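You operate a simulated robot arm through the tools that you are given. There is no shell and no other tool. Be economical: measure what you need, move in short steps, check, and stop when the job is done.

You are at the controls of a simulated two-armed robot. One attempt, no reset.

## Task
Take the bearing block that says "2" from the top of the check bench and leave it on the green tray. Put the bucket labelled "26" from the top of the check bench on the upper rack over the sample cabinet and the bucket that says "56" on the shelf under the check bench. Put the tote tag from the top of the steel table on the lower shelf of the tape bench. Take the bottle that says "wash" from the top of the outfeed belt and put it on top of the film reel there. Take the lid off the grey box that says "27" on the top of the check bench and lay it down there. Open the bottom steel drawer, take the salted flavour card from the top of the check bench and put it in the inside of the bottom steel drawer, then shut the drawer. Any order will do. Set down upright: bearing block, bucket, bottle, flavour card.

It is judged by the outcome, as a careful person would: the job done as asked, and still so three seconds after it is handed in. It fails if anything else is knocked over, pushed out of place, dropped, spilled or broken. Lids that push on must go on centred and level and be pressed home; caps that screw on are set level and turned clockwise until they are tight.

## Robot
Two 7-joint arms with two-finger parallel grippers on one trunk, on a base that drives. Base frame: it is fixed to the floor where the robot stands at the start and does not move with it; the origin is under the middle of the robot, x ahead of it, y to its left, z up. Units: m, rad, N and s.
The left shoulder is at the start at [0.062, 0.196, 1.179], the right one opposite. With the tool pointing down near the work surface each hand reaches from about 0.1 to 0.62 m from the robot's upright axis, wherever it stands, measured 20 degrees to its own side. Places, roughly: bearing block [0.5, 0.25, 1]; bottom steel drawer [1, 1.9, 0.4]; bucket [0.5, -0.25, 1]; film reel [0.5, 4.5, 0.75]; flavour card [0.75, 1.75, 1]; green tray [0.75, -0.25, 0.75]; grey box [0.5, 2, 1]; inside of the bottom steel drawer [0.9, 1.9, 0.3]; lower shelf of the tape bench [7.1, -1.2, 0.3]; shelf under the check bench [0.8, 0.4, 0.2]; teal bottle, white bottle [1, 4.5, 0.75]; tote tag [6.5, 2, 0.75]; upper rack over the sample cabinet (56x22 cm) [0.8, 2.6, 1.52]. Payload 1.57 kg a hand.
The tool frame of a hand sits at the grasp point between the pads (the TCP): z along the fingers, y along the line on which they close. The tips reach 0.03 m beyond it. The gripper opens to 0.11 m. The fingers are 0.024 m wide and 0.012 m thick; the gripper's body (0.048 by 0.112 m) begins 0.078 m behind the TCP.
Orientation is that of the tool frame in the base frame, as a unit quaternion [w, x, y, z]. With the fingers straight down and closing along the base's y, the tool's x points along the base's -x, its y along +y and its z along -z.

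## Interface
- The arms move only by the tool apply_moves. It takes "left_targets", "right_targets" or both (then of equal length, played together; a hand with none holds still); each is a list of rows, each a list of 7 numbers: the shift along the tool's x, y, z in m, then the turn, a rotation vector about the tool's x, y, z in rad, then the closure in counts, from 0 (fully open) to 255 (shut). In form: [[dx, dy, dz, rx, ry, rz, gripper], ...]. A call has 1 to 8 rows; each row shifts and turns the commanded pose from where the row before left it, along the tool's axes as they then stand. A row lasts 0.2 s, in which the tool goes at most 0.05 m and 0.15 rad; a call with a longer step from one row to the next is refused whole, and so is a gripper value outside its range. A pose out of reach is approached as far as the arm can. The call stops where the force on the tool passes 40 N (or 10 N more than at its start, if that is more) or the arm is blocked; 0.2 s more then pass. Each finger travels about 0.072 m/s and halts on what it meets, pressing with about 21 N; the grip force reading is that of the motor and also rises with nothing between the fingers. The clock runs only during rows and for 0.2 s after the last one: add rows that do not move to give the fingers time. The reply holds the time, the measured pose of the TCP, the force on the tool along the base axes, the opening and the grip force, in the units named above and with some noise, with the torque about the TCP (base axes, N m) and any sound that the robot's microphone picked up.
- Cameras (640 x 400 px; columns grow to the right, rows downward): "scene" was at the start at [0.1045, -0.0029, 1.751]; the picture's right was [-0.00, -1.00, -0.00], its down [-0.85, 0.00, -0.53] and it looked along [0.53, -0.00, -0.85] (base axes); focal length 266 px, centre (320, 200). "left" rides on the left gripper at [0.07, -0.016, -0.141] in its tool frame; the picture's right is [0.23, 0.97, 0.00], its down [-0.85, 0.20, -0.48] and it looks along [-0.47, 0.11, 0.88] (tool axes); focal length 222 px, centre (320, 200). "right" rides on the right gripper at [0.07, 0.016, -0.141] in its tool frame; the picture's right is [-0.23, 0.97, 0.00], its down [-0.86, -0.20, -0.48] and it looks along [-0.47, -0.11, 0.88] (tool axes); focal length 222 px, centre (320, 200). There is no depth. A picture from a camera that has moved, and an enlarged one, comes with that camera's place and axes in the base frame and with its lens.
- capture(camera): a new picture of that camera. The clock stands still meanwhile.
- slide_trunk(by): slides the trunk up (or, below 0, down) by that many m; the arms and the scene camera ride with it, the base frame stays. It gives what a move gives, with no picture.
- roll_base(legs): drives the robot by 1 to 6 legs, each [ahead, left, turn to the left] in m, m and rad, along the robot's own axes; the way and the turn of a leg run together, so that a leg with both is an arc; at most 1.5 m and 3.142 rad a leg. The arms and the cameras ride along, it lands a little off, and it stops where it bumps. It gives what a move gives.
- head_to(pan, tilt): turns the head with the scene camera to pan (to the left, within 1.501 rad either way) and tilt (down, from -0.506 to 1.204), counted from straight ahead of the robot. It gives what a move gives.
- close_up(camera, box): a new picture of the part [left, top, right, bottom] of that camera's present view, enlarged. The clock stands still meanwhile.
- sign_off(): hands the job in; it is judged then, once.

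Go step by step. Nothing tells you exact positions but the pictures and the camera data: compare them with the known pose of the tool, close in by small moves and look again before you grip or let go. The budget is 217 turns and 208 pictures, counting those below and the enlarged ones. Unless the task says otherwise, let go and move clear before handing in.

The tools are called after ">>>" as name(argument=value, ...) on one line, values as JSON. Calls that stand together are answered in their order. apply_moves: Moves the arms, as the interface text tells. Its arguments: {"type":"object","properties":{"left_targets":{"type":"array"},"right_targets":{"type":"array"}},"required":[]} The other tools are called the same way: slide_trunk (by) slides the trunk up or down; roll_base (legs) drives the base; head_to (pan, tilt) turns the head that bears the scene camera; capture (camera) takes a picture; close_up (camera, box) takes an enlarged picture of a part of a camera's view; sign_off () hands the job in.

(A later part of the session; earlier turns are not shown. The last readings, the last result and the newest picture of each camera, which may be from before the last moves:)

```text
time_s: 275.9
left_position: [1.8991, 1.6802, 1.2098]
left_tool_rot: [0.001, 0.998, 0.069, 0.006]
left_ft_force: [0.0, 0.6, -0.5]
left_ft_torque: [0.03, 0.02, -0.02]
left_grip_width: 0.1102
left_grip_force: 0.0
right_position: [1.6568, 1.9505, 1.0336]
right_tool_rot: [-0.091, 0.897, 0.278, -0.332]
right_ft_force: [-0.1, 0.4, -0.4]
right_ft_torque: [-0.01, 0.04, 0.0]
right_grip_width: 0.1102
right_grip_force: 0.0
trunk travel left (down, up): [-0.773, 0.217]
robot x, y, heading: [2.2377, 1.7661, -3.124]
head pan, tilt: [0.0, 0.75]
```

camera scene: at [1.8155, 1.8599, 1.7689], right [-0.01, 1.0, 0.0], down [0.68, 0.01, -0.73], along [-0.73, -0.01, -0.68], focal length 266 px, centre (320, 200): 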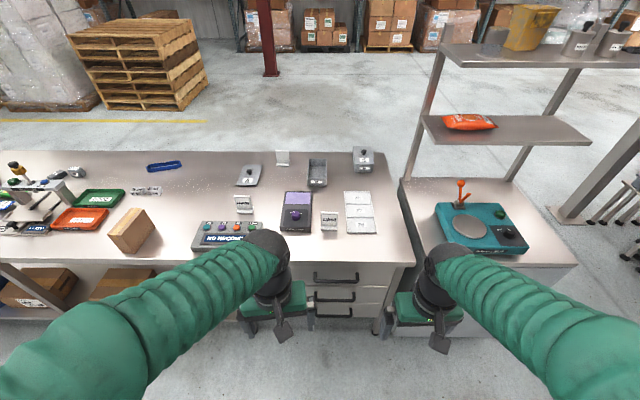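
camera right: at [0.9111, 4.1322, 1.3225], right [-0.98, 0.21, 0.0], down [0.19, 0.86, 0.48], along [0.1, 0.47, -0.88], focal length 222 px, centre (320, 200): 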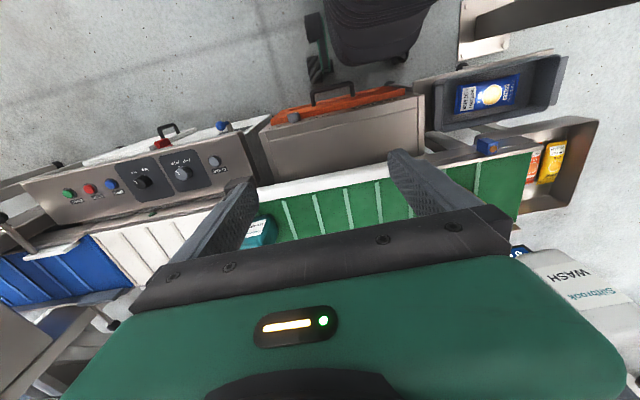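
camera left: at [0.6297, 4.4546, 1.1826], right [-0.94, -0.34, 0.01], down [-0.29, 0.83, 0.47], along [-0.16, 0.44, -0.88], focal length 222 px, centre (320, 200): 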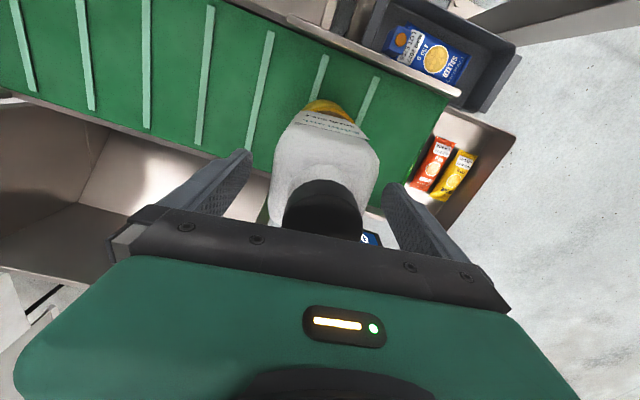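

>>> apply_moves(right_targets=[[0, 0, 0, 0, 0, -0.144, 0], [0, 0, 0, 0, 0, -0.144, 0], [0, 0, 0, 0, 0, -0.144, 0], [0, 0, 0, 0, 0, -0.144, 0], [0, 0, 0, 0, 0, -0.144, 0], [0, 0, 0, 0, 0, -0.144, 0], [0, 0, 0, 0, 0, -0.144, 0], [0, 0, 0, 0, 0, 0, 0]])

>>> slide_trunk(by=-0.4)

>>> slide_trunk(by=-0.25)

>>> capture(camera="scene")

>>> capture(camera="right")

```text
time_s: 277.7
left_position: [1.8995, 1.6799, 1.2092]
left_tool_rot: [0.002, 0.998, 0.069, 0.005]
left_ft_force: [0.9, 0.1, -0.4]
left_ft_torque: [-0.01, -0.03, -0.04]
left_grip_width: 0.1101
left_grip_force: 0.2
right_position: [1.6553, 1.9502, 1.0339]
right_tool_rot: [-0.24, 0.651, 0.676, -0.247]
right_ft_force: [0.1, -0.9, 0.0]
right_ft_torque: [0.04, -0.01, 0.0]
right_grip_width: 0.1101
right_grip_force: 0.0
trunk travel left (down, up): [-0.773, 0.217]
robot x, y, heading: [2.237, 1.7661, -3.121]
head pan, tilt: [0.0, 0.75]
```

```text
time_s: 281.6
left_position: [1.9001, 1.6803, 0.8098]
left_tool_rot: [0.001, 0.998, 0.068, 0.006]
left_ft_force: [-0.1, 0.4, -0.4]
left_ft_torque: [0.02, 0.02, -0.03]
left_grip_width: 0.1102
left_grip_force: 0.1
right_position: [1.656, 1.9506, 0.6347]
right_tool_rot: [-0.24, 0.652, 0.675, -0.246]
right_ft_force: [-0.4, -0.8, 0.6]
right_ft_torque: [-0.01, 0.01, 0.0]
right_grip_width: 0.1099
right_grip_force: 0.0
trunk travel left (down, up): [-0.373, 0.617]
robot x, y, heading: [2.2349, 1.7647, -3.125]
head pan, tilt: [0.0, 0.75]
```

```text
time_s: 284.1
left_position: [1.9007, 1.6796, 0.5588]
left_tool_rot: [0.002, 0.998, 0.068, 0.006]
left_ft_force: [-0.2, -0.2, -0.8]
left_ft_torque: [0.02, -0.01, 0.01]
left_grip_width: 0.11
left_grip_force: 0.1
right_position: [1.6562, 1.9509, 0.3854]
right_tool_rot: [-0.239, 0.652, 0.676, -0.247]
right_ft_force: [-0.2, 0.8, -0.8]
right_ft_torque: [-0.02, -0.03, -0.01]
right_grip_width: 0.1102
right_grip_force: 0.0
trunk travel left (down, up): [-0.123, 0.867]
robot x, y, heading: [2.2329, 1.7626, -3.126]
head pan, tilt: [0.0, 0.75]
```

```text
68 pictures are left
camera scene: at [2.1249, 1.7641, 1.1189], right [-0.01, 1.0, 0.0], down [0.68, 0.01, -0.73], along [-0.73, -0.01, -0.68], focal length 266 px, centre (320, 200)
```

scene: 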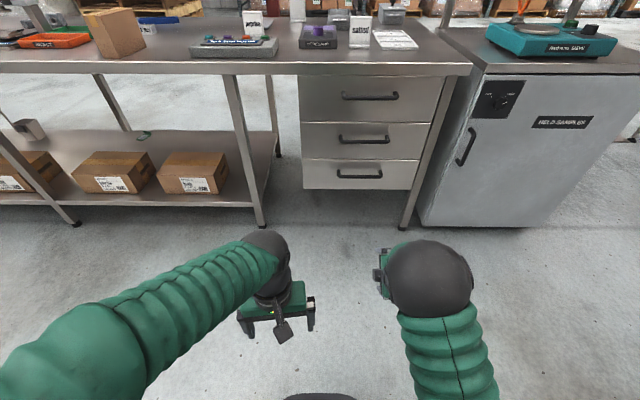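

```text
67 pictures are left
camera right: at [1.7583, 2.0231, 0.4813], right [0.75, -0.2, -0.63], down [0.19, -0.85, 0.49], along [-0.63, -0.49, -0.6], focal length 222 px, centre (320, 200)
```

right: 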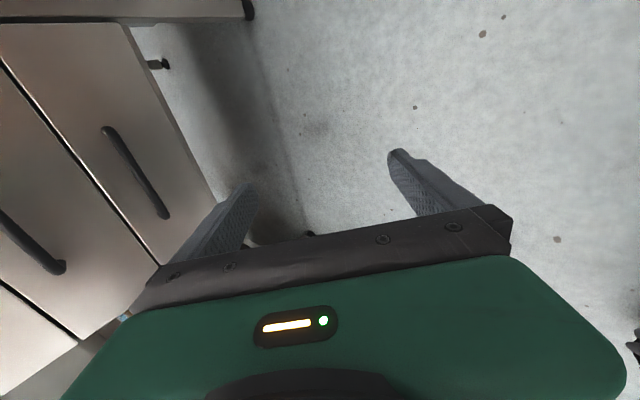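

>>> close_up(camera="scene", box=[290, 70, 450, 210])

>>> close_up(camera="right", box=[0, 60, 240, 300])

```text
2.86 times, centred on (370, 140) of scene
camera zoom: at [2.1249, 1.7641, 1.1189], right [-0.01, 1.0, 0.0], down [0.68, 0.01, -0.73], along [-0.73, -0.01, -0.68], focal length 760 px, centre (177, 371)
```

zoom: 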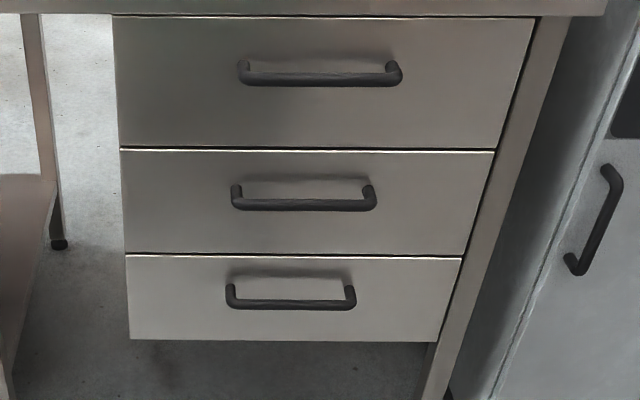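

```text
1.67 times, centred on (120, 180) of right
camera zoom: at [1.7583, 2.0231, 0.4813], right [0.75, -0.2, -0.63], down [0.19, -0.85, 0.49], along [-0.63, -0.49, -0.6], focal length 370 px, centre (653, 233)
```

zoom: 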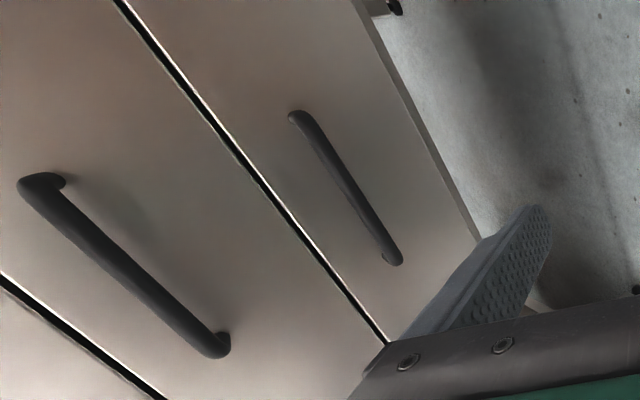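

Bottom bar is at about (1.215, 1.926, 0.415), ~4 cm clear of the drawer face. I flatten the pitch to ~34°, preset the fingers to 4 cm, adjust height and drive closer.

>>> apply_moves(right_targets=[[0, 0, 0, 0.14, 0, 0, 162], [0, 0, 0, 0.14, 0, 0, 162], [0, 0, 0, 0, 0, 0, 162], [0, 0, 0, 0, 0, 0, 162], [0, 0, 0, 0, 0, 0, 162]])

>>> slide_trunk(by=0.045)

>>> roll_base(legs=[[0.33, 0.015, -0.013]])

>>> capture(camera="right")

>>> capture(camera="scene")

```text
time_s: 285.3
left_position: [1.901, 1.6794, 0.5592]
left_tool_rot: [0.001, 0.998, 0.069, 0.007]
left_ft_force: [0.8, 0.1, -0.2]
left_ft_torque: [0.02, -0.01, 0.01]
left_grip_width: 0.1101
left_grip_force: 0.0
right_position: [1.657, 1.9497, 0.385]
right_tool_rot: [-0.329, 0.612, 0.634, -0.339]
right_ft_force: [-1.1, 0.6, -0.4]
right_ft_torque: [-0.01, -0.03, -0.04]
right_grip_width: 0.0404
right_grip_force: 0.1
trunk travel left (down, up): [-0.123, 0.867]
robot x, y, heading: [2.24, 1.7648, -3.127]
head pan, tilt: [0.0, 0.75]
```

```text
time_s: 286.2
left_position: [1.9006, 1.6795, 0.6034]
left_tool_rot: [0.001, 0.998, 0.069, 0.007]
left_ft_force: [-1.2, 0.3, -1.0]
left_ft_torque: [-0.02, -0.02, 0.0]
left_grip_width: 0.11
left_grip_force: 0.1
right_position: [1.6568, 1.9497, 0.4287]
right_tool_rot: [-0.329, 0.612, 0.634, -0.339]
right_ft_force: [0.3, -0.1, -0.7]
right_ft_torque: [-0.01, 0.03, -0.02]
right_grip_width: 0.0404
right_grip_force: 0.2
trunk travel left (down, up): [-0.168, 0.822]
robot x, y, heading: [2.2373, 1.7661, -3.124]
head pan, tilt: [0.0, 0.75]
```

```text
time_s: 288.4
left_position: [1.5714, 1.6671, 0.6035]
left_tool_rot: [0.002, 0.998, 0.062, 0.006]
left_ft_force: [0.0, 0.9, -0.4]
left_ft_torque: [-0.02, 0.02, 0.01]
left_grip_width: 0.1097
left_grip_force: 0.1
right_position: [1.3287, 1.94, 0.4289]
right_tool_rot: [-0.331, 0.617, 0.63, -0.336]
right_ft_force: [0.5, -0.1, -0.4]
right_ft_torque: [0.01, 0.03, -0.01]
right_grip_width: 0.0398
right_grip_force: 0.1
trunk travel left (down, up): [-0.168, 0.822]
robot x, y, heading: [1.9097, 1.7487, -3.142]
head pan, tilt: [0.0, 0.75]
```

```text
64 pictures are left
camera right: at [1.4562, 2.012, 0.4933], right [0.54, -0.21, -0.81], down [0.31, -0.85, 0.43], along [-0.78, -0.48, -0.4], focal length 222 px, centre (320, 200)
```

right: 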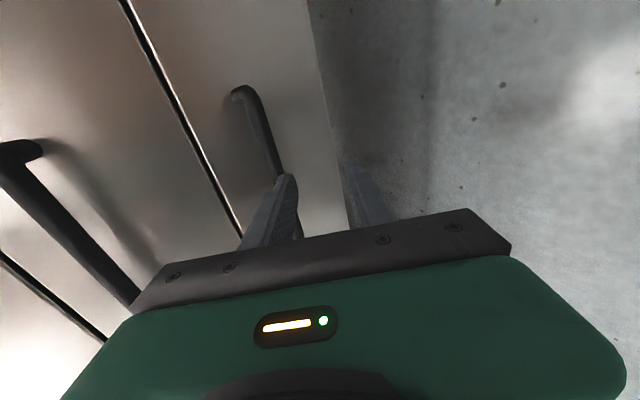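

```text
63 pictures are left
camera scene: at [1.796, 1.748, 1.1638], right [0.0, 1.0, 0.0], down [0.68, 0.0, -0.73], along [-0.73, 0.0, -0.68], focal length 266 px, centre (320, 200)
```

scene: 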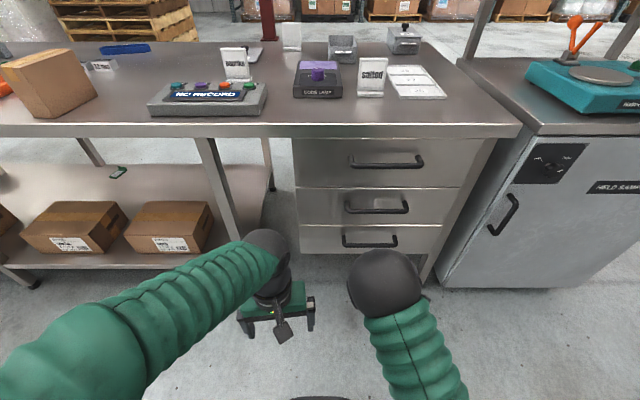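

The fingers must come in along their own axis. I shift 5.7 cm along −y (tool) so the bar lines up with the gap, and check.

>>> apply_moves(right_targets=[[0, -0.03, 0, 0, 0, 0, 162], [0, -0.027, 0, 0, 0, 0, 162], [0, 0, 0.02, 0, 0, 0, 162], [0, 0, 0, 0, 0, 0, 162]])

>>> capture(camera="right")

```text
time_s: 289.4
left_position: [1.5722, 1.6661, 0.6046]
left_tool_rot: [0.002, 0.998, 0.062, 0.005]
left_ft_force: [0.1, 0.6, 0.3]
left_ft_torque: [-0.01, -0.01, -0.01]
left_grip_width: 0.1097
left_grip_force: 0.1
right_position: [1.284, 1.9382, 0.4661]
right_tool_rot: [-0.331, 0.616, 0.63, -0.337]
right_ft_force: [0.3, 0.0, 0.1]
right_ft_torque: [0.0, -0.03, -0.01]
right_grip_width: 0.0401
right_grip_force: 0.1
trunk travel left (down, up): [-0.168, 0.822]
robot x, y, heading: [1.9085, 1.7489, -3.138]
head pan, tilt: [0.0, 0.75]
```

```text
62 pictures are left
camera right: at [1.4097, 2.0105, 0.5302], right [0.54, -0.21, -0.81], down [0.31, -0.85, 0.43], along [-0.78, -0.48, -0.4], focal length 222 px, centre (320, 200)
```

right: 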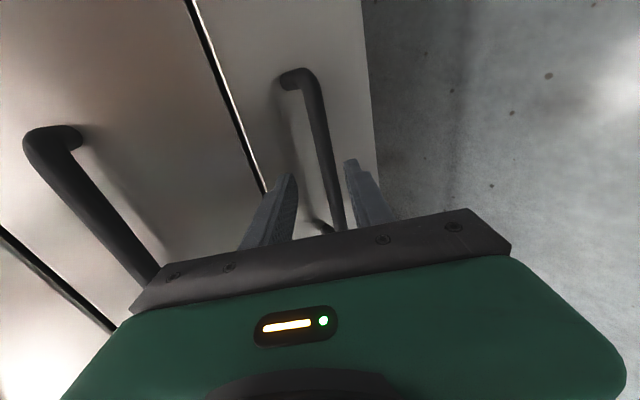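

The bar lines up between the fingers. Fine shift 5 mm and advance 5 cm along the fingers.

>>> apply_moves(right_targets=[[0, 0.005, 0.02, 0, 0, 0, 162], [0, 0, 0.03, 0, 0, 0, 162], [0, 0, 0, 0, 0, 0, 162]])

>>> close_up(camera="right", box=[200, 60, 440, 260])

```text
time_s: 290.2
left_position: [1.5716, 1.6669, 0.6042]
left_tool_rot: [0.002, 0.998, 0.062, 0.005]
left_ft_force: [0.0, -0.1, 0.0]
left_ft_torque: [-0.02, 0.02, -0.01]
left_grip_width: 0.1099
left_grip_force: 0.2
right_position: [1.2441, 1.9387, 0.4352]
right_tool_rot: [-0.332, 0.616, 0.629, -0.338]
right_ft_force: [0.5, -0.2, -0.1]
right_ft_torque: [-0.02, -0.01, 0.01]
right_grip_width: 0.0403
right_grip_force: 0.0
trunk travel left (down, up): [-0.168, 0.822]
robot x, y, heading: [1.9082, 1.7487, -3.138]
head pan, tilt: [0.0, 0.75]
```

```text
2.00 times, centred on (320, 160) of right
camera zoom: at [1.3691, 2.0101, 0.4984], right [0.54, -0.21, -0.81], down [0.31, -0.85, 0.43], along [-0.78, -0.48, -0.4], focal length 444 px, centre (320, 280)
```

zoom: 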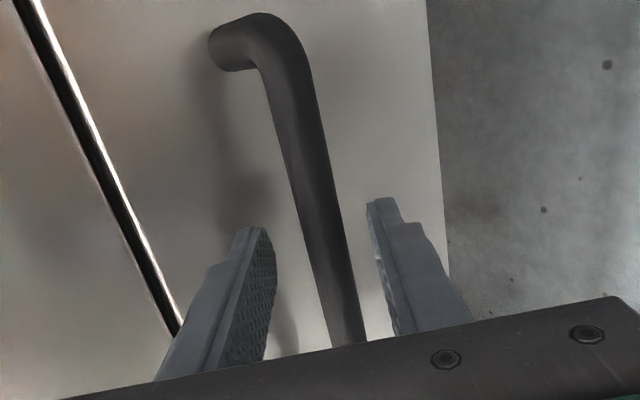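

>>> apply_moves(right_targets=[[0, 0.001, 0.012, 0, 0, 0, 162], [0, 0, 0.012, 0, 0, 0, 162], [0, 0, 0, 0, 0, 0, 162]])

>>> close_up(camera="right", box=[200, 60, 440, 260])

```text
time_s: 290.8
left_position: [1.5748, 1.6667, 0.6061]
left_tool_rot: [0.0, 0.998, 0.062, 0.002]
left_ft_force: [0.6, 0.1, 0.2]
left_ft_torque: [0.0, -0.03, 0.0]
left_grip_width: 0.1101
left_grip_force: 0.1
right_position: [1.2329, 1.9382, 0.4261]
right_tool_rot: [-0.333, 0.616, 0.629, -0.338]
right_ft_force: [39.3, -3.3, 24.2]
right_ft_torque: [0.15, 1.34, -0.22]
right_grip_width: 0.0385
right_grip_force: 0.1
trunk travel left (down, up): [-0.168, 0.822]
robot x, y, heading: [1.9101, 1.7473, -3.141]
head pan, tilt: [0.0, 0.75]
stopped in row 2 (right hand): the force on the tool passed its limit at 62 N (the readings are from after the stop); the commanded pose is now the measured one
```

```text
2.00 times, centred on (320, 160) of right
camera zoom: at [1.3589, 2.0094, 0.4908], right [0.54, -0.21, -0.81], down [0.31, -0.85, 0.43], along [-0.78, -0.48, -0.39], focal length 444 px, centre (320, 280)
```

zoom: 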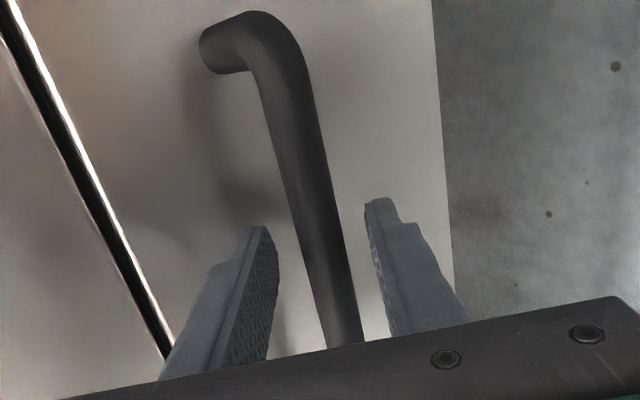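

A fingertip touched the drawer face, so the bar is already between the fingers. I ease back 4 mm and close.

>>> apply_moves(right_targets=[[0, 0, -0.004, 0, 0, 0, 162], [0, 0, 0, 0, 0, 0, 255], [0, 0, 0, 0, 0, 0, 255], [0, 0, 0, 0, 0, 0, 255]])

>>> close_up(camera="right", box=[200, 60, 440, 260])

```text
time_s: 291.8
left_position: [1.5712, 1.6666, 0.6046]
left_tool_rot: [0.002, 0.998, 0.062, 0.006]
left_ft_force: [-0.2, 0.2, -0.2]
left_ft_torque: [0.0, 0.01, 0.02]
left_grip_width: 0.11
left_grip_force: 0.1
right_position: [1.2322, 1.9383, 0.4235]
right_tool_rot: [-0.33, 0.617, 0.63, -0.337]
right_ft_force: [-4.7, -2.1, -4.5]
right_ft_torque: [-0.74, 0.04, -0.35]
right_grip_width: 0.0158
right_grip_force: 31.2
trunk travel left (down, up): [-0.168, 0.822]
robot x, y, heading: [1.9065, 1.7463, -3.143]
head pan, tilt: [0.0, 0.75]
```

```text
2.00 times, centred on (320, 160) of right
camera zoom: at [1.3578, 2.01, 0.4876], right [0.55, -0.22, -0.81], down [0.3, -0.85, 0.43], along [-0.78, -0.48, -0.4], focal length 444 px, centre (320, 280)
```

zoom: 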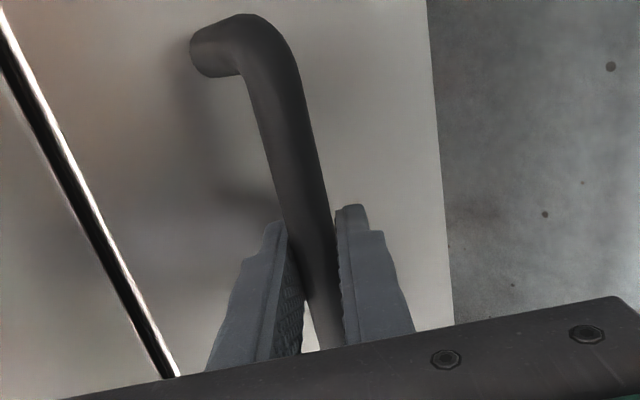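

Bar gripped (0.016 m). I pull the drawer by driving straight back.

>>> roll_base(legs=[[-0.1, 0, 0]])

>>> roll_base(legs=[[-0.2, 0, 0]])

>>> capture(camera="scene")

```text
time_s: 292.9
left_position: [1.6722, 1.6673, 0.6042]
left_tool_rot: [0.001, 0.998, 0.061, 0.006]
left_ft_force: [0.0, 0.4, 0.5]
left_ft_torque: [0.0, 0.0, 0.0]
left_grip_width: 0.11
left_grip_force: 0.0
right_position: [1.3326, 1.938, 0.4235]
right_tool_rot: [-0.33, 0.617, 0.63, -0.336]
right_ft_force: [1.3, -6.1, -8.0]
right_ft_torque: [-0.79, 0.03, -0.34]
right_grip_width: 0.0157
right_grip_force: 31.9
trunk travel left (down, up): [-0.168, 0.822]
robot x, y, heading: [2.0084, 1.7456, -3.139]
head pan, tilt: [0.0, 0.75]
```

```text
time_s: 294.5
left_position: [1.8714, 1.6675, 0.6053]
left_tool_rot: [0.001, 0.998, 0.062, 0.005]
left_ft_force: [0.0, 0.0, 0.6]
left_ft_torque: [-0.01, -0.01, -0.04]
left_grip_width: 0.1099
left_grip_force: 0.1
right_position: [1.5324, 1.9389, 0.4232]
right_tool_rot: [-0.33, 0.617, 0.63, -0.336]
right_ft_force: [0.7, -0.7, -12.6]
right_ft_torque: [-0.46, 0.01, -0.68]
right_grip_width: 0.0158
right_grip_force: 31.6
trunk travel left (down, up): [-0.168, 0.822]
robot x, y, heading: [2.2084, 1.7463, -3.143]
head pan, tilt: [0.0, 0.75]
```

```text
58 pictures are left
camera scene: at [2.0938, 1.7488, 1.1634], right [0.0, 1.0, 0.0], down [0.69, 0.0, -0.73], along [-0.73, 0.0, -0.69], focal length 266 px, centre (320, 200)
```

scene: 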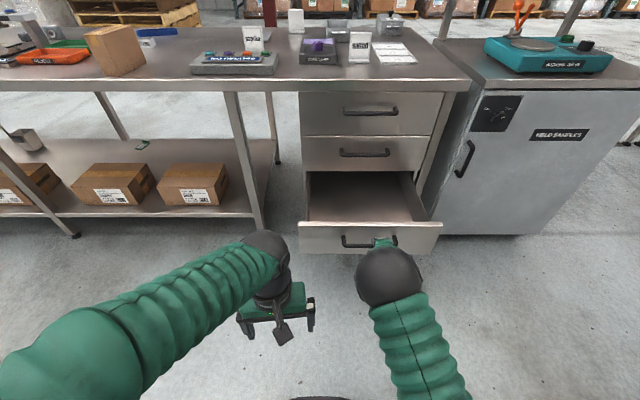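

The drawer is open 0.30 m. I release the bar, withdraw along the fingers, raise the trunk, and turn the right hand to point down (still closing along x, good for pinching the card).

>>> apply_moves(right_targets=[[0, 0, 0, 0, 0, 0, 150], [0, 0, 0, 0, 0, 0, 150], [0, 0, -0.04, 0, 0, 0, 150], [0, 0, -0.045, 0, 0, 0, 150], [0, 0, -0.045, 0, 0, 0, 150]])

>>> slide_trunk(by=0.4)

>>> slide_trunk(by=0.22)

>>> apply_moves(right_targets=[[0, 0, 0, -0.14, 0, 0, 0], [0, 0, 0, -0.14, 0, 0, 0], [0, 0, 0, -0.14, 0, 0, 0], [0, 0, 0, -0.14, 0, 0, 0], [0, 0, 0, -0.14, 0, 0, 0], [0, 0, 0, -0.14, 0, 0, 0], [0, 0, 0, -0.13, 0, 0, 0], [0, 0, 0, 0, 0, 0, 0]])

```text
time_s: 295.7
left_position: [1.8722, 1.667, 0.606]
left_tool_rot: [0.001, 0.998, 0.062, 0.003]
left_ft_force: [0.5, 0.4, -0.3]
left_ft_torque: [-0.01, 0.0, 0.0]
left_grip_width: 0.1098
left_grip_force: 0.1
right_position: [1.6423, 1.9417, 0.4963]
right_tool_rot: [-0.33, 0.617, 0.63, -0.337]
right_ft_force: [0.6, -0.1, 0.7]
right_ft_torque: [0.04, -0.02, -0.01]
right_grip_width: 0.0453
right_grip_force: 0.1
trunk travel left (down, up): [-0.168, 0.822]
robot x, y, heading: [2.2139, 1.7471, -3.139]
head pan, tilt: [0.0, 0.75]
```

```text
time_s: 299.5
left_position: [1.873, 1.6671, 1.0051]
left_tool_rot: [0.001, 0.998, 0.061, 0.004]
left_ft_force: [0.4, 0.3, 0.8]
left_ft_torque: [0.03, -0.04, -0.01]
left_grip_width: 0.11
left_grip_force: 0.1
right_position: [1.6417, 1.9402, 0.8968]
right_tool_rot: [-0.329, 0.617, 0.63, -0.337]
right_ft_force: [0.7, -0.6, 0.4]
right_ft_torque: [-0.01, -0.01, -0.01]
right_grip_width: 0.0453
right_grip_force: 0.0
trunk travel left (down, up): [-0.568, 0.422]
robot x, y, heading: [2.2074, 1.7468, -3.138]
head pan, tilt: [0.0, 0.75]
```

```text
time_s: 301.9
left_position: [1.8734, 1.6673, 1.2264]
left_tool_rot: [0.001, 0.998, 0.062, 0.002]
left_ft_force: [-0.2, -0.3, -0.3]
left_ft_torque: [-0.01, 0.0, 0.04]
left_grip_width: 0.11
left_grip_force: 0.1
right_position: [1.6412, 1.9411, 1.1162]
right_tool_rot: [-0.331, 0.617, 0.63, -0.337]
right_ft_force: [-1.0, -0.1, 0.0]
right_ft_torque: [-0.03, 0.01, 0.01]
right_grip_width: 0.0453
right_grip_force: 0.1
trunk travel left (down, up): [-0.788, 0.202]
robot x, y, heading: [2.2112, 1.7503, -3.144]
head pan, tilt: [0.0, 0.75]
```

```text
time_s: 303.7
left_position: [1.8724, 1.6686, 1.2257]
left_tool_rot: [0.001, 0.998, 0.062, 0.004]
left_ft_force: [-0.6, 0.9, -0.6]
left_ft_torque: [-0.01, 0.01, -0.01]
left_grip_width: 0.1101
left_grip_force: 0.1
right_position: [1.6417, 1.9406, 1.1152]
right_tool_rot: [-0.004, 0.7, 0.715, -0.005]
right_ft_force: [-1.5, 0.4, 0.3]
right_ft_torque: [0.01, -0.01, 0.01]
right_grip_width: 0.1101
right_grip_force: 0.1
trunk travel left (down, up): [-0.788, 0.202]
robot x, y, heading: [2.2061, 1.7486, -3.139]
head pan, tilt: [0.0, 0.75]
```

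Now drive to the left of the open drawer and forward, so the right hand can reach the salted card.

>>> roll_base(legs=[[0, 0.36, 0], [0.7, 0, 0]])

>>> apply_moves(right_targets=[[0.04, 0.015, 0, 0, 0, 0, 0], [0.045, 0.015, 0, 0, 0, 0, 0], [0.045, 0.015, 0, 0, 0, 0, 0], [0.045, 0.015, 0, 0, 0, 0, 0], [0.045, 0.01, 0, 0, 0, 0, 0], [0.03, 0, 0, 0, 0, 0, 0], [0, 0, 0, 0, 0, 0, 0]])

>>> head_to(pan=-0.5, tilt=0.95)

>>> capture(camera="scene")

>>> capture(camera="right")

```text
time_s: 309.4
left_position: [1.1763, 1.3008, 1.2261]
left_tool_rot: [0.002, 0.998, 0.064, 0.003]
left_ft_force: [-0.7, -0.2, 0.7]
left_ft_torque: [0.0, 0.0, 0.03]
left_grip_width: 0.11
left_grip_force: 0.1
right_position: [0.9444, 1.5706, 1.1172]
right_tool_rot: [-0.004, 0.698, 0.716, -0.006]
right_ft_force: [-0.6, 0.9, 0.6]
right_ft_torque: [-0.03, 0.0, -0.03]
right_grip_width: 0.11
right_grip_force: 0.0
trunk travel left (down, up): [-0.788, 0.202]
robot x, y, heading: [1.5108, 1.3837, -3.134]
head pan, tilt: [0.0, 0.75]
```

```text
time_s: 311.0
left_position: [1.1758, 1.2994, 1.2267]
left_tool_rot: [0.002, 0.998, 0.064, 0.003]
left_ft_force: [0.3, -0.2, 0.2]
left_ft_torque: [0.04, -0.04, -0.01]
left_grip_width: 0.1098
left_grip_force: 0.0
right_position: [1.0067, 1.8266, 1.1155]
right_tool_rot: [-0.006, 0.698, 0.716, -0.005]
right_ft_force: [-0.4, 0.8, 0.0]
right_ft_torque: [0.01, -0.03, -0.03]
right_grip_width: 0.1099
right_grip_force: 0.1
trunk travel left (down, up): [-0.788, 0.202]
robot x, y, heading: [1.5126, 1.382, -3.138]
head pan, tilt: [0.0, 0.75]
```

```text
time_s: 312.0
left_position: [1.1773, 1.2999, 1.226]
left_tool_rot: [0.002, 0.998, 0.064, 0.002]
left_ft_force: [0.0, -0.6, 0.7]
left_ft_torque: [0.02, -0.03, -0.01]
left_grip_width: 0.1097
left_grip_force: 0.2
right_position: [1.007, 1.8255, 1.1161]
right_tool_rot: [-0.005, 0.698, 0.716, -0.005]
right_ft_force: [-0.3, -0.5, 0.0]
right_ft_torque: [0.02, 0.01, 0.01]
right_grip_width: 0.11
right_grip_force: 0.0
trunk travel left (down, up): [-0.788, 0.202]
robot x, y, heading: [1.5105, 1.3843, -3.138]
head pan, tilt: [-0.499, 0.949]
```

```text
57 pictures are left
camera scene: at [1.416, 1.4174, 1.7683], right [0.47, 0.88, 0.0], down [0.72, -0.39, -0.58], along [-0.51, 0.27, -0.81], focal length 266 px, centre (320, 200)
```

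scene: 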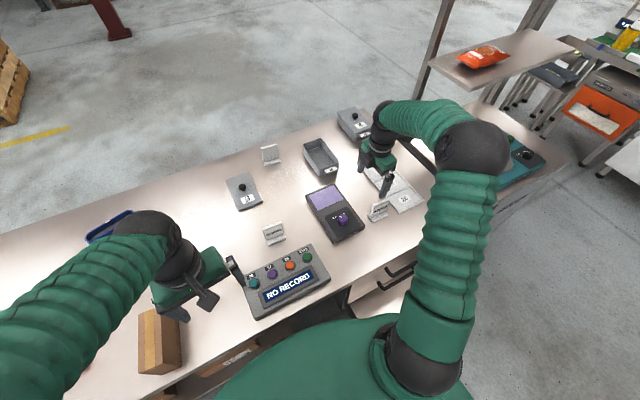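

```text
56 pictures are left
camera right: at [1.0243, 1.8955, 1.2565], right [0.98, -0.2, -0.01], down [-0.17, -0.86, 0.48], along [-0.11, -0.47, -0.88], focal length 222 px, centre (320, 200)
```

right: 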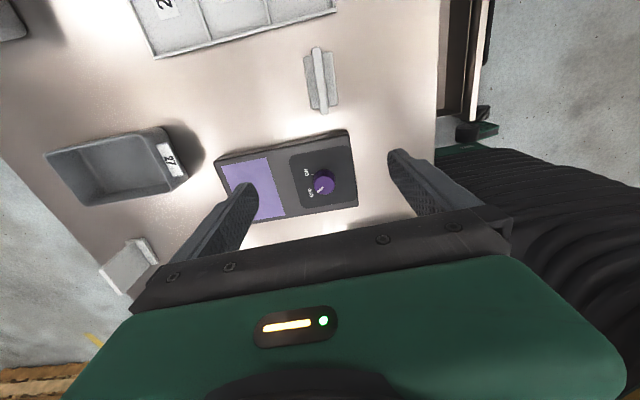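

Salted card's plate is thin along x at ≈(1.018, 1.893). I move over it and descend partway.

>>> apply_moves(right_targets=[[0.034, 0.006, 0, 0, 0, 0, 0], [0.033, 0.007, 0, 0, 0, 0, 0], [0, 0, 0.045, 0, 0, 0, 0], [0, 0, 0.045, 0, 0, 0, 0], [0, 0, 0, 0, 0, 0, 0]])

>>> close_up(camera="right", box=[180, 60, 460, 260])

>>> close_up(camera="scene", box=[320, 100, 460, 260])

```text
time_s: 313.2
left_position: [1.1764, 1.2991, 1.2271]
left_tool_rot: [0.001, 0.998, 0.063, 0.003]
left_ft_force: [-0.1, -0.1, 0.4]
left_ft_torque: [0.02, -0.02, 0.0]
left_grip_width: 0.1103
left_grip_force: 0.1
right_position: [1.0193, 1.8903, 1.0261]
right_tool_rot: [-0.004, 0.699, 0.715, -0.006]
right_ft_force: [0.3, -0.1, 0.0]
right_ft_torque: [0.01, 0.0, -0.03]
right_grip_width: 0.1101
right_grip_force: 0.1
trunk travel left (down, up): [-0.788, 0.202]
robot x, y, heading: [1.5107, 1.3815, -3.138]
head pan, tilt: [-0.499, 0.949]
```

```text
2.00 times, centred on (320, 160) of right
camera zoom: at [1.036, 1.9604, 1.1671], right [0.98, -0.2, -0.01], down [-0.17, -0.86, 0.48], along [-0.11, -0.47, -0.88], focal length 444 px, centre (320, 280)
```

zoom: 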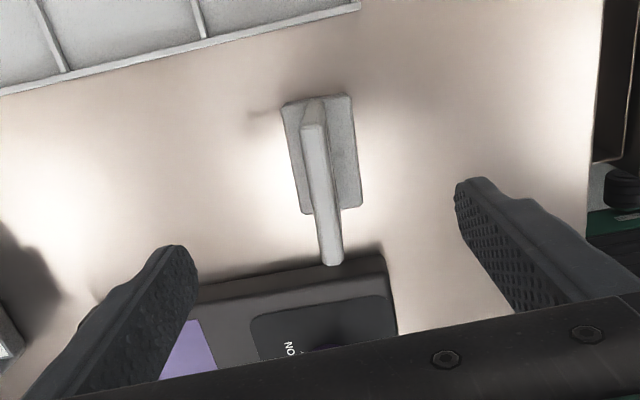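

```text
2.50 times, centred on (390, 180) of scene
camera zoom: at [1.4165, 1.4176, 1.7683], right [0.47, 0.88, 0.0], down [0.72, -0.39, -0.58], along [-0.51, 0.27, -0.81], focal length 665 px, centre (145, 250)
```

zoom: 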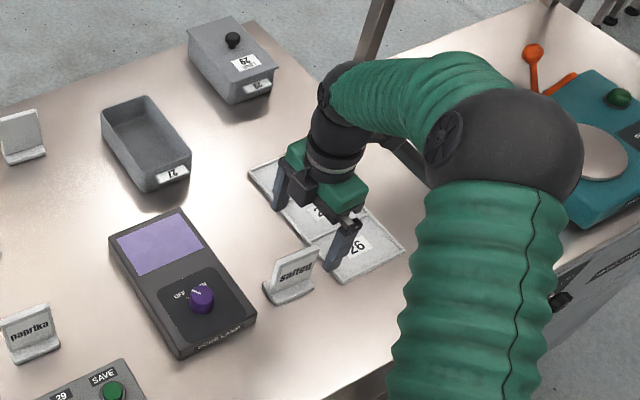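

Centred. Descend and pinch the plate.

>>> apply_moves(right_targets=[[0, 0, 0.04, 0, 0, 0, 0], [0, 0, 0.045, 0, 0, 0, 0], [0, 0, 0, 0, 0, 0, 150], [0, 0, 0, 0, 0, 0, 255], [0, 0, 0, 0, 0, 0, 255], [0, 0, 0, 0, 0, 0, 255], [0, 0, 0, 0, 0, 0, 255]])

>>> close_up(camera="right", box=[180, 60, 460, 260])

```text
time_s: 314.8
left_position: [1.1754, 1.2999, 1.2256]
left_tool_rot: [0.003, 0.998, 0.063, 0.003]
left_ft_force: [-0.5, 0.3, 1.1]
left_ft_torque: [0.0, 0.0, -0.04]
left_grip_width: 0.1098
left_grip_force: 0.0
right_position: [1.014, 1.8905, 0.939]
right_tool_rot: [-0.005, 0.698, 0.716, -0.005]
right_ft_force: [0.3, 0.6, 1.2]
right_ft_torque: [0.05, -0.06, -0.04]
right_grip_width: 0.0116
right_grip_force: 20.3
trunk travel left (down, up): [-0.788, 0.202]
robot x, y, heading: [1.5085, 1.3812, -3.132]
head pan, tilt: [-0.499, 0.949]
```

```text
2.00 times, centred on (320, 160) of right
camera zoom: at [1.032, 1.9606, 1.0797], right [0.98, -0.2, -0.01], down [-0.17, -0.86, 0.48], along [-0.11, -0.47, -0.88], focal length 444 px, centre (320, 280)
```

zoom: 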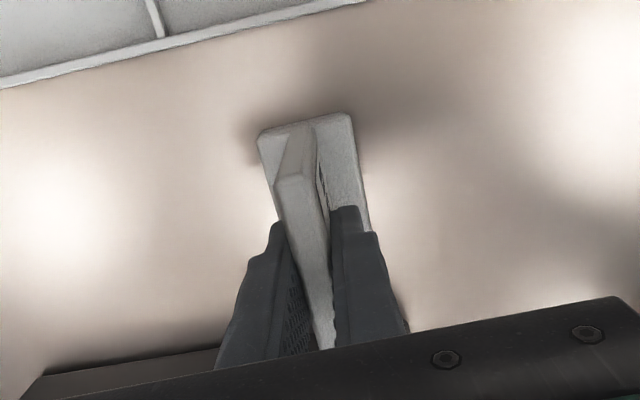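

The card is pinched (0.0116 m). Lift, back the base 0.33 so it hangs over the open drawer, and lower the trunk.

>>> apply_moves(right_targets=[[0, 0, -0.03, 0, 0, 0, 255], [0, 0, -0.045, 0, 0, 0, 255], [0, 0, -0.045, 0, 0, 0, 255], [0, 0, 0, 0, 0, 0, 255]])

>>> roll_base(legs=[[-0.33, 0, 0]])

>>> slide_trunk(by=-0.35)

>>> capture(camera="scene")

>>> capture(camera="right")

```text
time_s: 315.8
left_position: [1.1756, 1.2993, 1.2248]
left_tool_rot: [0.002, 0.998, 0.064, 0.004]
left_ft_force: [0.2, 0.4, 0.0]
left_ft_torque: [0.0, -0.02, -0.01]
left_grip_width: 0.11
left_grip_force: 0.1
right_position: [1.0159, 1.8904, 1.0585]
right_tool_rot: [-0.004, 0.698, 0.716, -0.006]
right_ft_force: [-0.4, 0.9, -0.9]
right_ft_torque: [-0.01, -0.03, 0.01]
right_grip_width: 0.0117
right_grip_force: 21.3
trunk travel left (down, up): [-0.788, 0.202]
robot x, y, heading: [1.5103, 1.3778, -3.137]
head pan, tilt: [-0.499, 0.949]
```

```text
time_s: 318.0
left_position: [1.5047, 1.2998, 1.2257]
left_tool_rot: [0.002, 0.998, 0.066, 0.005]
left_ft_force: [0.2, -0.3, 0.1]
left_ft_torque: [-0.02, 0.0, 0.01]
left_grip_width: 0.1102
left_grip_force: 0.1
right_position: [1.3426, 1.8901, 1.056]
right_tool_rot: [-0.005, 0.697, 0.717, -0.003]
right_ft_force: [-0.3, 0.0, -0.6]
right_ft_torque: [0.0, -0.03, 0.02]
right_grip_width: 0.0116
right_grip_force: 21.3
trunk travel left (down, up): [-0.788, 0.202]
robot x, y, heading: [1.8419, 1.3825, -3.132]
head pan, tilt: [-0.499, 0.949]
```

```text
time_s: 321.4
left_position: [1.5085, 1.2998, 0.8765]
left_tool_rot: [0.002, 0.998, 0.066, 0.003]
left_ft_force: [0.4, -0.6, -0.2]
left_ft_torque: [0.0, 0.02, -0.02]
left_grip_width: 0.1099
left_grip_force: 0.0
right_position: [1.3463, 1.8888, 0.7092]
right_tool_rot: [-0.005, 0.697, 0.717, -0.005]
right_ft_force: [-0.3, 0.5, -1.3]
right_ft_torque: [0.01, 0.02, 0.01]
right_grip_width: 0.0117
right_grip_force: 21.2
trunk travel left (down, up): [-0.438, 0.552]
robot x, y, heading: [1.8438, 1.3816, -3.128]
head pan, tilt: [-0.499, 0.949]
```

```text
52 pictures are left
camera scene: at [1.7474, 1.4193, 1.4183], right [0.47, 0.88, 0.0], down [0.72, -0.38, -0.58], along [-0.51, 0.27, -0.81], focal length 266 px, centre (320, 200)
```

scene: 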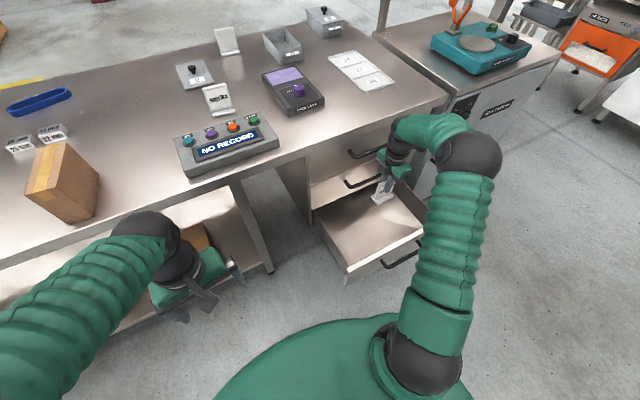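

```text
51 pictures are left
camera right: at [1.364, 1.9588, 0.8496], right [0.98, -0.2, -0.02], down [-0.17, -0.86, 0.48], along [-0.11, -0.47, -0.88], focal length 222 px, centre (320, 200)
```

right: 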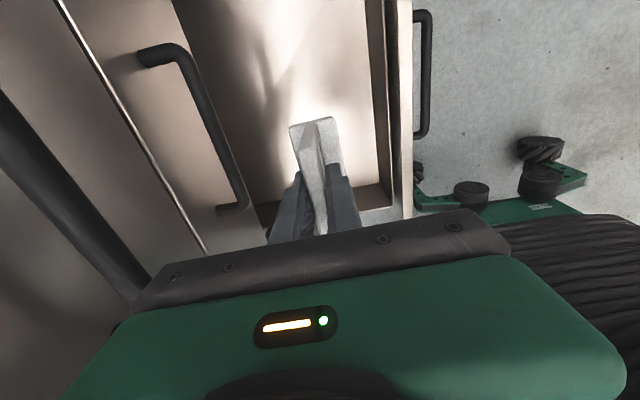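

The card hangs inside the drawer opening, clear of the handles. Lower to near the drawer floor.

>>> slide_trunk(by=-0.26)

>>> capture(camera="right")

>>> close_up(camera="scene", box=[300, 80, 460, 240])

```text
time_s: 324.1
left_position: [1.5094, 1.2987, 0.6168]
left_tool_rot: [0.002, 0.998, 0.066, 0.003]
left_ft_force: [0.7, -0.5, 0.0]
left_ft_torque: [-0.01, -0.01, -0.02]
left_grip_width: 0.1102
left_grip_force: 0.0
right_position: [1.347, 1.8879, 0.4489]
right_tool_rot: [-0.006, 0.697, 0.717, -0.006]
right_ft_force: [0.3, 0.8, -0.6]
right_ft_torque: [0.0, 0.01, -0.03]
right_grip_width: 0.0115
right_grip_force: 20.8
trunk travel left (down, up): [-0.178, 0.812]
robot x, y, heading: [1.8427, 1.3819, -3.135]
head pan, tilt: [-0.499, 0.949]
```

```text
50 pictures are left
camera right: at [1.3643, 1.9585, 0.5896], right [0.98, -0.2, -0.02], down [-0.17, -0.86, 0.48], along [-0.11, -0.47, -0.88], focal length 222 px, centre (320, 200)
```

right: 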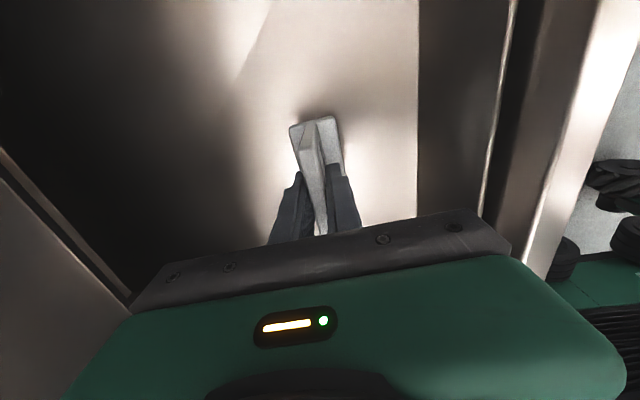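

```text
2.50 times, centred on (380, 160) of scene
camera zoom: at [1.7479, 1.4188, 1.1583], right [0.47, 0.88, 0.0], down [0.72, -0.38, -0.58], along [-0.51, 0.27, -0.81], focal length 665 px, centre (170, 300)
```

zoom: 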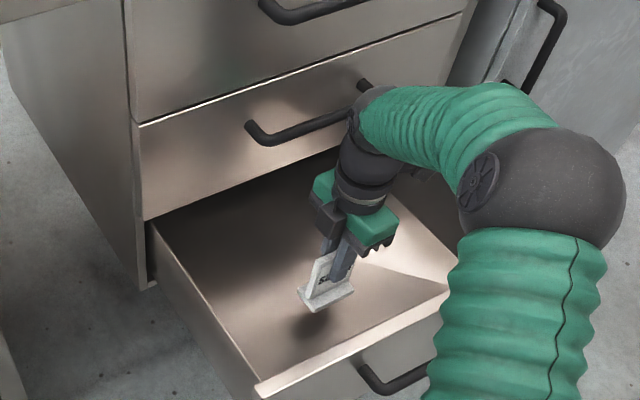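

>>> slide_trunk(by=-0.02)

>>> slide_trunk(by=-0.006)

>>> slide_trunk(by=-0.006)

```text
time_s: 324.7
left_position: [1.51, 1.2997, 0.5977]
left_tool_rot: [0.0, 0.998, 0.065, 0.003]
left_ft_force: [0.0, 0.0, -0.3]
left_ft_torque: [0.02, -0.02, -0.01]
left_grip_width: 0.11
left_grip_force: 0.0
right_position: [1.3483, 1.8884, 0.4293]
right_tool_rot: [-0.005, 0.697, 0.717, -0.005]
right_ft_force: [-0.4, -0.1, -0.7]
right_ft_torque: [-0.03, -0.01, 0.0]
right_grip_width: 0.0114
right_grip_force: 20.4
trunk travel left (down, up): [-0.158, 0.832]
robot x, y, heading: [1.8405, 1.384, -3.135]
head pan, tilt: [-0.499, 0.949]
```

```text
time_s: 325.3
left_position: [1.5074, 1.2984, 0.59]
left_tool_rot: [0.001, 0.998, 0.066, 0.003]
left_ft_force: [-0.9, 0.5, 0.1]
left_ft_torque: [0.0, 0.01, 0.0]
left_grip_width: 0.1102
left_grip_force: 0.1
right_position: [1.3463, 1.8888, 0.4231]
right_tool_rot: [-0.006, 0.697, 0.717, -0.005]
right_ft_force: [-1.6, 0.6, -0.4]
right_ft_torque: [0.03, 0.01, 0.02]
right_grip_width: 0.0115
right_grip_force: 21.4
trunk travel left (down, up): [-0.152, 0.838]
robot x, y, heading: [1.8393, 1.3858, -3.13]
head pan, tilt: [-0.499, 0.949]
```

```text
time_s: 325.8
left_position: [1.5089, 1.3003, 0.5838]
left_tool_rot: [0.001, 0.998, 0.065, 0.003]
left_ft_force: [-0.4, -0.9, 0.0]
left_ft_torque: [-0.01, 0.01, 0.02]
left_grip_width: 0.1099
left_grip_force: 0.1
right_position: [1.3461, 1.8882, 0.4181]
right_tool_rot: [-0.006, 0.697, 0.717, -0.005]
right_ft_force: [0.5, 0.6, -1.7]
right_ft_torque: [0.02, -0.01, 0.0]
right_grip_width: 0.0116
right_grip_force: 21.1
trunk travel left (down, up): [-0.146, 0.844]
robot x, y, heading: [1.8414, 1.3817, -3.131]
head pan, tilt: [-0.499, 0.949]
```

>>> slide_trunk(by=-0.006)

>>> slide_trunk(by=-0.006)

>>> close_up(camera="scene", box=[350, 150, 420, 220])

```text
time_s: 326.4
left_position: [1.5084, 1.2993, 0.579]
left_tool_rot: [0.0, 0.998, 0.065, 0.003]
left_ft_force: [0.8, 0.7, 0.4]
left_ft_torque: [-0.02, 0.0, -0.02]
left_grip_width: 0.1099
left_grip_force: 0.1
right_position: [1.3484, 1.8892, 0.4109]
right_tool_rot: [-0.005, 0.697, 0.717, -0.006]
right_ft_force: [-0.4, -0.6, -0.9]
right_ft_torque: [-0.01, 0.01, -0.01]
right_grip_width: 0.0115
right_grip_force: 20.8
trunk travel left (down, up): [-0.14, 0.85]
robot x, y, heading: [1.8445, 1.38, -3.138]
head pan, tilt: [-0.499, 0.949]
```

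```text
time_s: 326.9
left_position: [1.5103, 1.2995, 0.5738]
left_tool_rot: [-0.001, 0.998, 0.066, 0.002]
left_ft_force: [0.6, 0.5, -0.2]
left_ft_torque: [0.0, 0.01, -0.02]
left_grip_width: 0.1101
left_grip_force: 0.1
right_position: [1.3479, 1.8894, 0.4073]
right_tool_rot: [-0.008, 0.697, 0.717, -0.005]
right_ft_force: [1.0, -0.4, 16.6]
right_ft_torque: [0.1, -0.4, 0.03]
right_grip_width: 0.0118
right_grip_force: 21.1
trunk travel left (down, up): [-0.134, 0.856]
robot x, y, heading: [1.8413, 1.3843, -3.132]
head pan, tilt: [-0.499, 0.949]
```

```text
5.71 times, centred on (385, 185) of scene
camera zoom: at [1.75, 1.4163, 1.1148], right [0.47, 0.88, 0.0], down [0.72, -0.38, -0.58], along [-0.51, 0.27, -0.81], focal length 1520 px, centre (-51, 286)
```

zoom: 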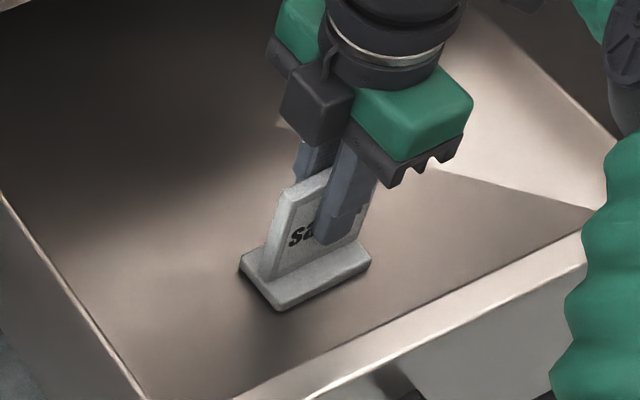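

The card's foot touches the drawer floor. Release and rise straight.

>>> apply_moves(right_targets=[[0, 0, 0.001, 0, 0, 0, 220], [0, 0, 0, 0, 0, 0, 180], [0, 0, 0, 0, 0, 0, 140], [0, 0, 0, 0, 0, 0, 120], [0, 0, -0.03, 0, 0, 0, 120], [0, 0, -0.04, 0, 0, 0, 120], [0, 0, -0.04, 0, 0, 0, 120]])

>>> slide_trunk(by=0.3)

>>> capture(camera="right")

```text
time_s: 328.5
left_position: [1.5088, 1.2987, 0.573]
left_tool_rot: [0.001, 0.998, 0.065, 0.003]
left_ft_force: [-0.5, 0.4, -0.4]
left_ft_torque: [0.0, 0.01, -0.02]
left_grip_width: 0.1099
left_grip_force: 0.0
right_position: [1.3492, 1.8899, 0.5136]
right_tool_rot: [-0.006, 0.697, 0.717, -0.005]
right_ft_force: [0.5, 0.4, -0.9]
right_ft_torque: [0.01, -0.02, 0.01]
right_grip_width: 0.0581
right_grip_force: 0.1
trunk travel left (down, up): [-0.134, 0.856]
robot x, y, heading: [1.8446, 1.383, -3.136]
head pan, tilt: [-0.499, 0.949]
```

```text
time_s: 331.5
left_position: [1.5087, 1.2986, 0.872]
left_tool_rot: [0.001, 0.998, 0.065, 0.003]
left_ft_force: [-0.7, -0.3, 0.7]
left_ft_torque: [0.02, 0.01, 0.0]
left_grip_width: 0.1104
left_grip_force: 0.0
right_position: [1.3488, 1.8883, 0.8132]
right_tool_rot: [-0.005, 0.697, 0.717, -0.006]
right_ft_force: [-0.4, 0.3, -0.2]
right_ft_torque: [-0.03, -0.02, 0.01]
right_grip_width: 0.0582
right_grip_force: 0.1
trunk travel left (down, up): [-0.434, 0.556]
robot x, y, heading: [1.8422, 1.3818, -3.133]
head pan, tilt: [-0.499, 0.949]
```

```text
47 pictures are left
camera right: at [1.3654, 1.9589, 0.9529], right [0.98, -0.2, -0.01], down [-0.17, -0.86, 0.48], along [-0.11, -0.47, -0.88], focal length 222 px, centre (320, 200)
```

right: 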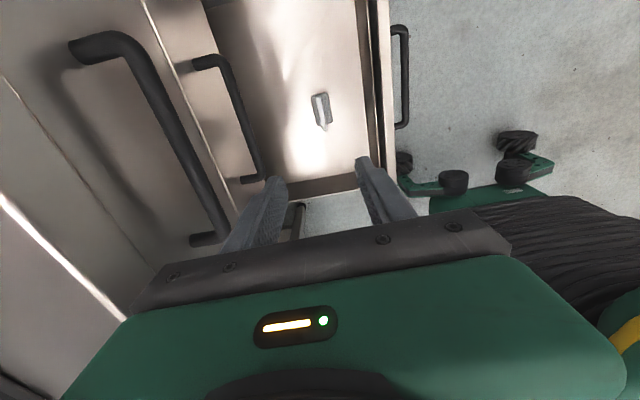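

The card stands upright in the drawer. Now to close it: back off, reposition in front of the drawer, and bring the right hand back to its flat pulling pose.

>>> roll_base(legs=[[-0.38, 0, 0], [0, -0.36, 0]])

>>> apply_moves(right_targets=[[-0.0388, -0.0225, 0.015, 0, 0, 0, 162], [-0.0388, -0.0225, 0.015, 0, 0, 0, 162], [-0.0388, -0.0225, 0.015, 0, 0, 0, 162], [-0.0388, -0.0225, 0.015, 0, 0, 0, 162], [-0.0388, -0.0225, 0.015, 0, 0, 0, 162], [-0.0388, -0.0225, 0.015, 0, 0, 0, 162], [-0.0388, -0.0225, 0.015, 0, 0, 0, 162], [-0.0388, -0.0225, 0.015, 0, 0, 0, 162]])

>>> apply_moves(right_targets=[[0, 0, 0, 0.14, 0, 0, 162], [0, 0, 0, 0.14, 0, 0, 162], [0, 0, 0, 0.14, 0, 0, 162], [0, 0, 0, 0.14, 0, 0, 162], [0, 0, 0, 0.14, 0, 0, 162], [0, 0, 0, 0.14, 0, 0, 162], [0, 0, 0, 0.13, 0, 0, 162], [0, 0, 0, 0, 0, 0, 162]])

```text
time_s: 335.9
left_position: [1.886, 1.667, 0.8722]
left_tool_rot: [-0.001, 0.998, 0.061, 0.003]
left_ft_force: [-0.5, 0.3, 0.5]
left_ft_torque: [-0.03, 0.0, -0.06]
left_grip_width: 0.11
left_grip_force: 0.1
right_position: [1.7318, 2.2582, 0.8151]
right_tool_rot: [-0.006, 0.7, 0.714, -0.004]
right_ft_force: [-1.2, 0.6, 1.6]
right_ft_torque: [0.01, -0.03, -0.02]
right_grip_width: 0.0582
right_grip_force: 0.1
trunk travel left (down, up): [-0.434, 0.556]
robot x, y, heading: [2.2202, 1.7537, 3.14]
head pan, tilt: [-0.499, 0.949]
```

```text
time_s: 337.7
left_position: [1.8854, 1.6677, 0.8711]
left_tool_rot: [0.001, 0.998, 0.061, 0.003]
left_ft_force: [-1.1, 0.9, 0.0]
left_ft_torque: [-0.04, 0.0, 0.0]
left_grip_width: 0.1101
left_grip_force: 0.1
right_position: [1.5555, 1.9493, 0.6947]
right_tool_rot: [-0.006, 0.701, 0.713, -0.005]
right_ft_force: [0.2, -0.7, -0.9]
right_ft_torque: [0.0, 0.03, 0.03]
right_grip_width: 0.0403
right_grip_force: 0.1
trunk travel left (down, up): [-0.434, 0.556]
robot x, y, heading: [2.2196, 1.7461, 3.138]
head pan, tilt: [-0.499, 0.949]
```

```text
time_s: 339.5
left_position: [1.8844, 1.6688, 0.8724]
left_tool_rot: [0.001, 0.998, 0.061, 0.003]
left_ft_force: [-0.5, 0.1, -0.4]
left_ft_torque: [-0.03, -0.02, -0.02]
left_grip_width: 0.1101
left_grip_force: 0.1
right_position: [1.5561, 1.9485, 0.696]
right_tool_rot: [-0.333, 0.617, 0.628, -0.338]
right_ft_force: [-0.2, -0.1, 0.6]
right_ft_torque: [-0.03, -0.04, -0.01]
right_grip_width: 0.0403
right_grip_force: 0.1
trunk travel left (down, up): [-0.434, 0.556]
robot x, y, heading: [2.2218, 1.7541, 3.139]
head pan, tilt: [-0.499, 0.949]
```

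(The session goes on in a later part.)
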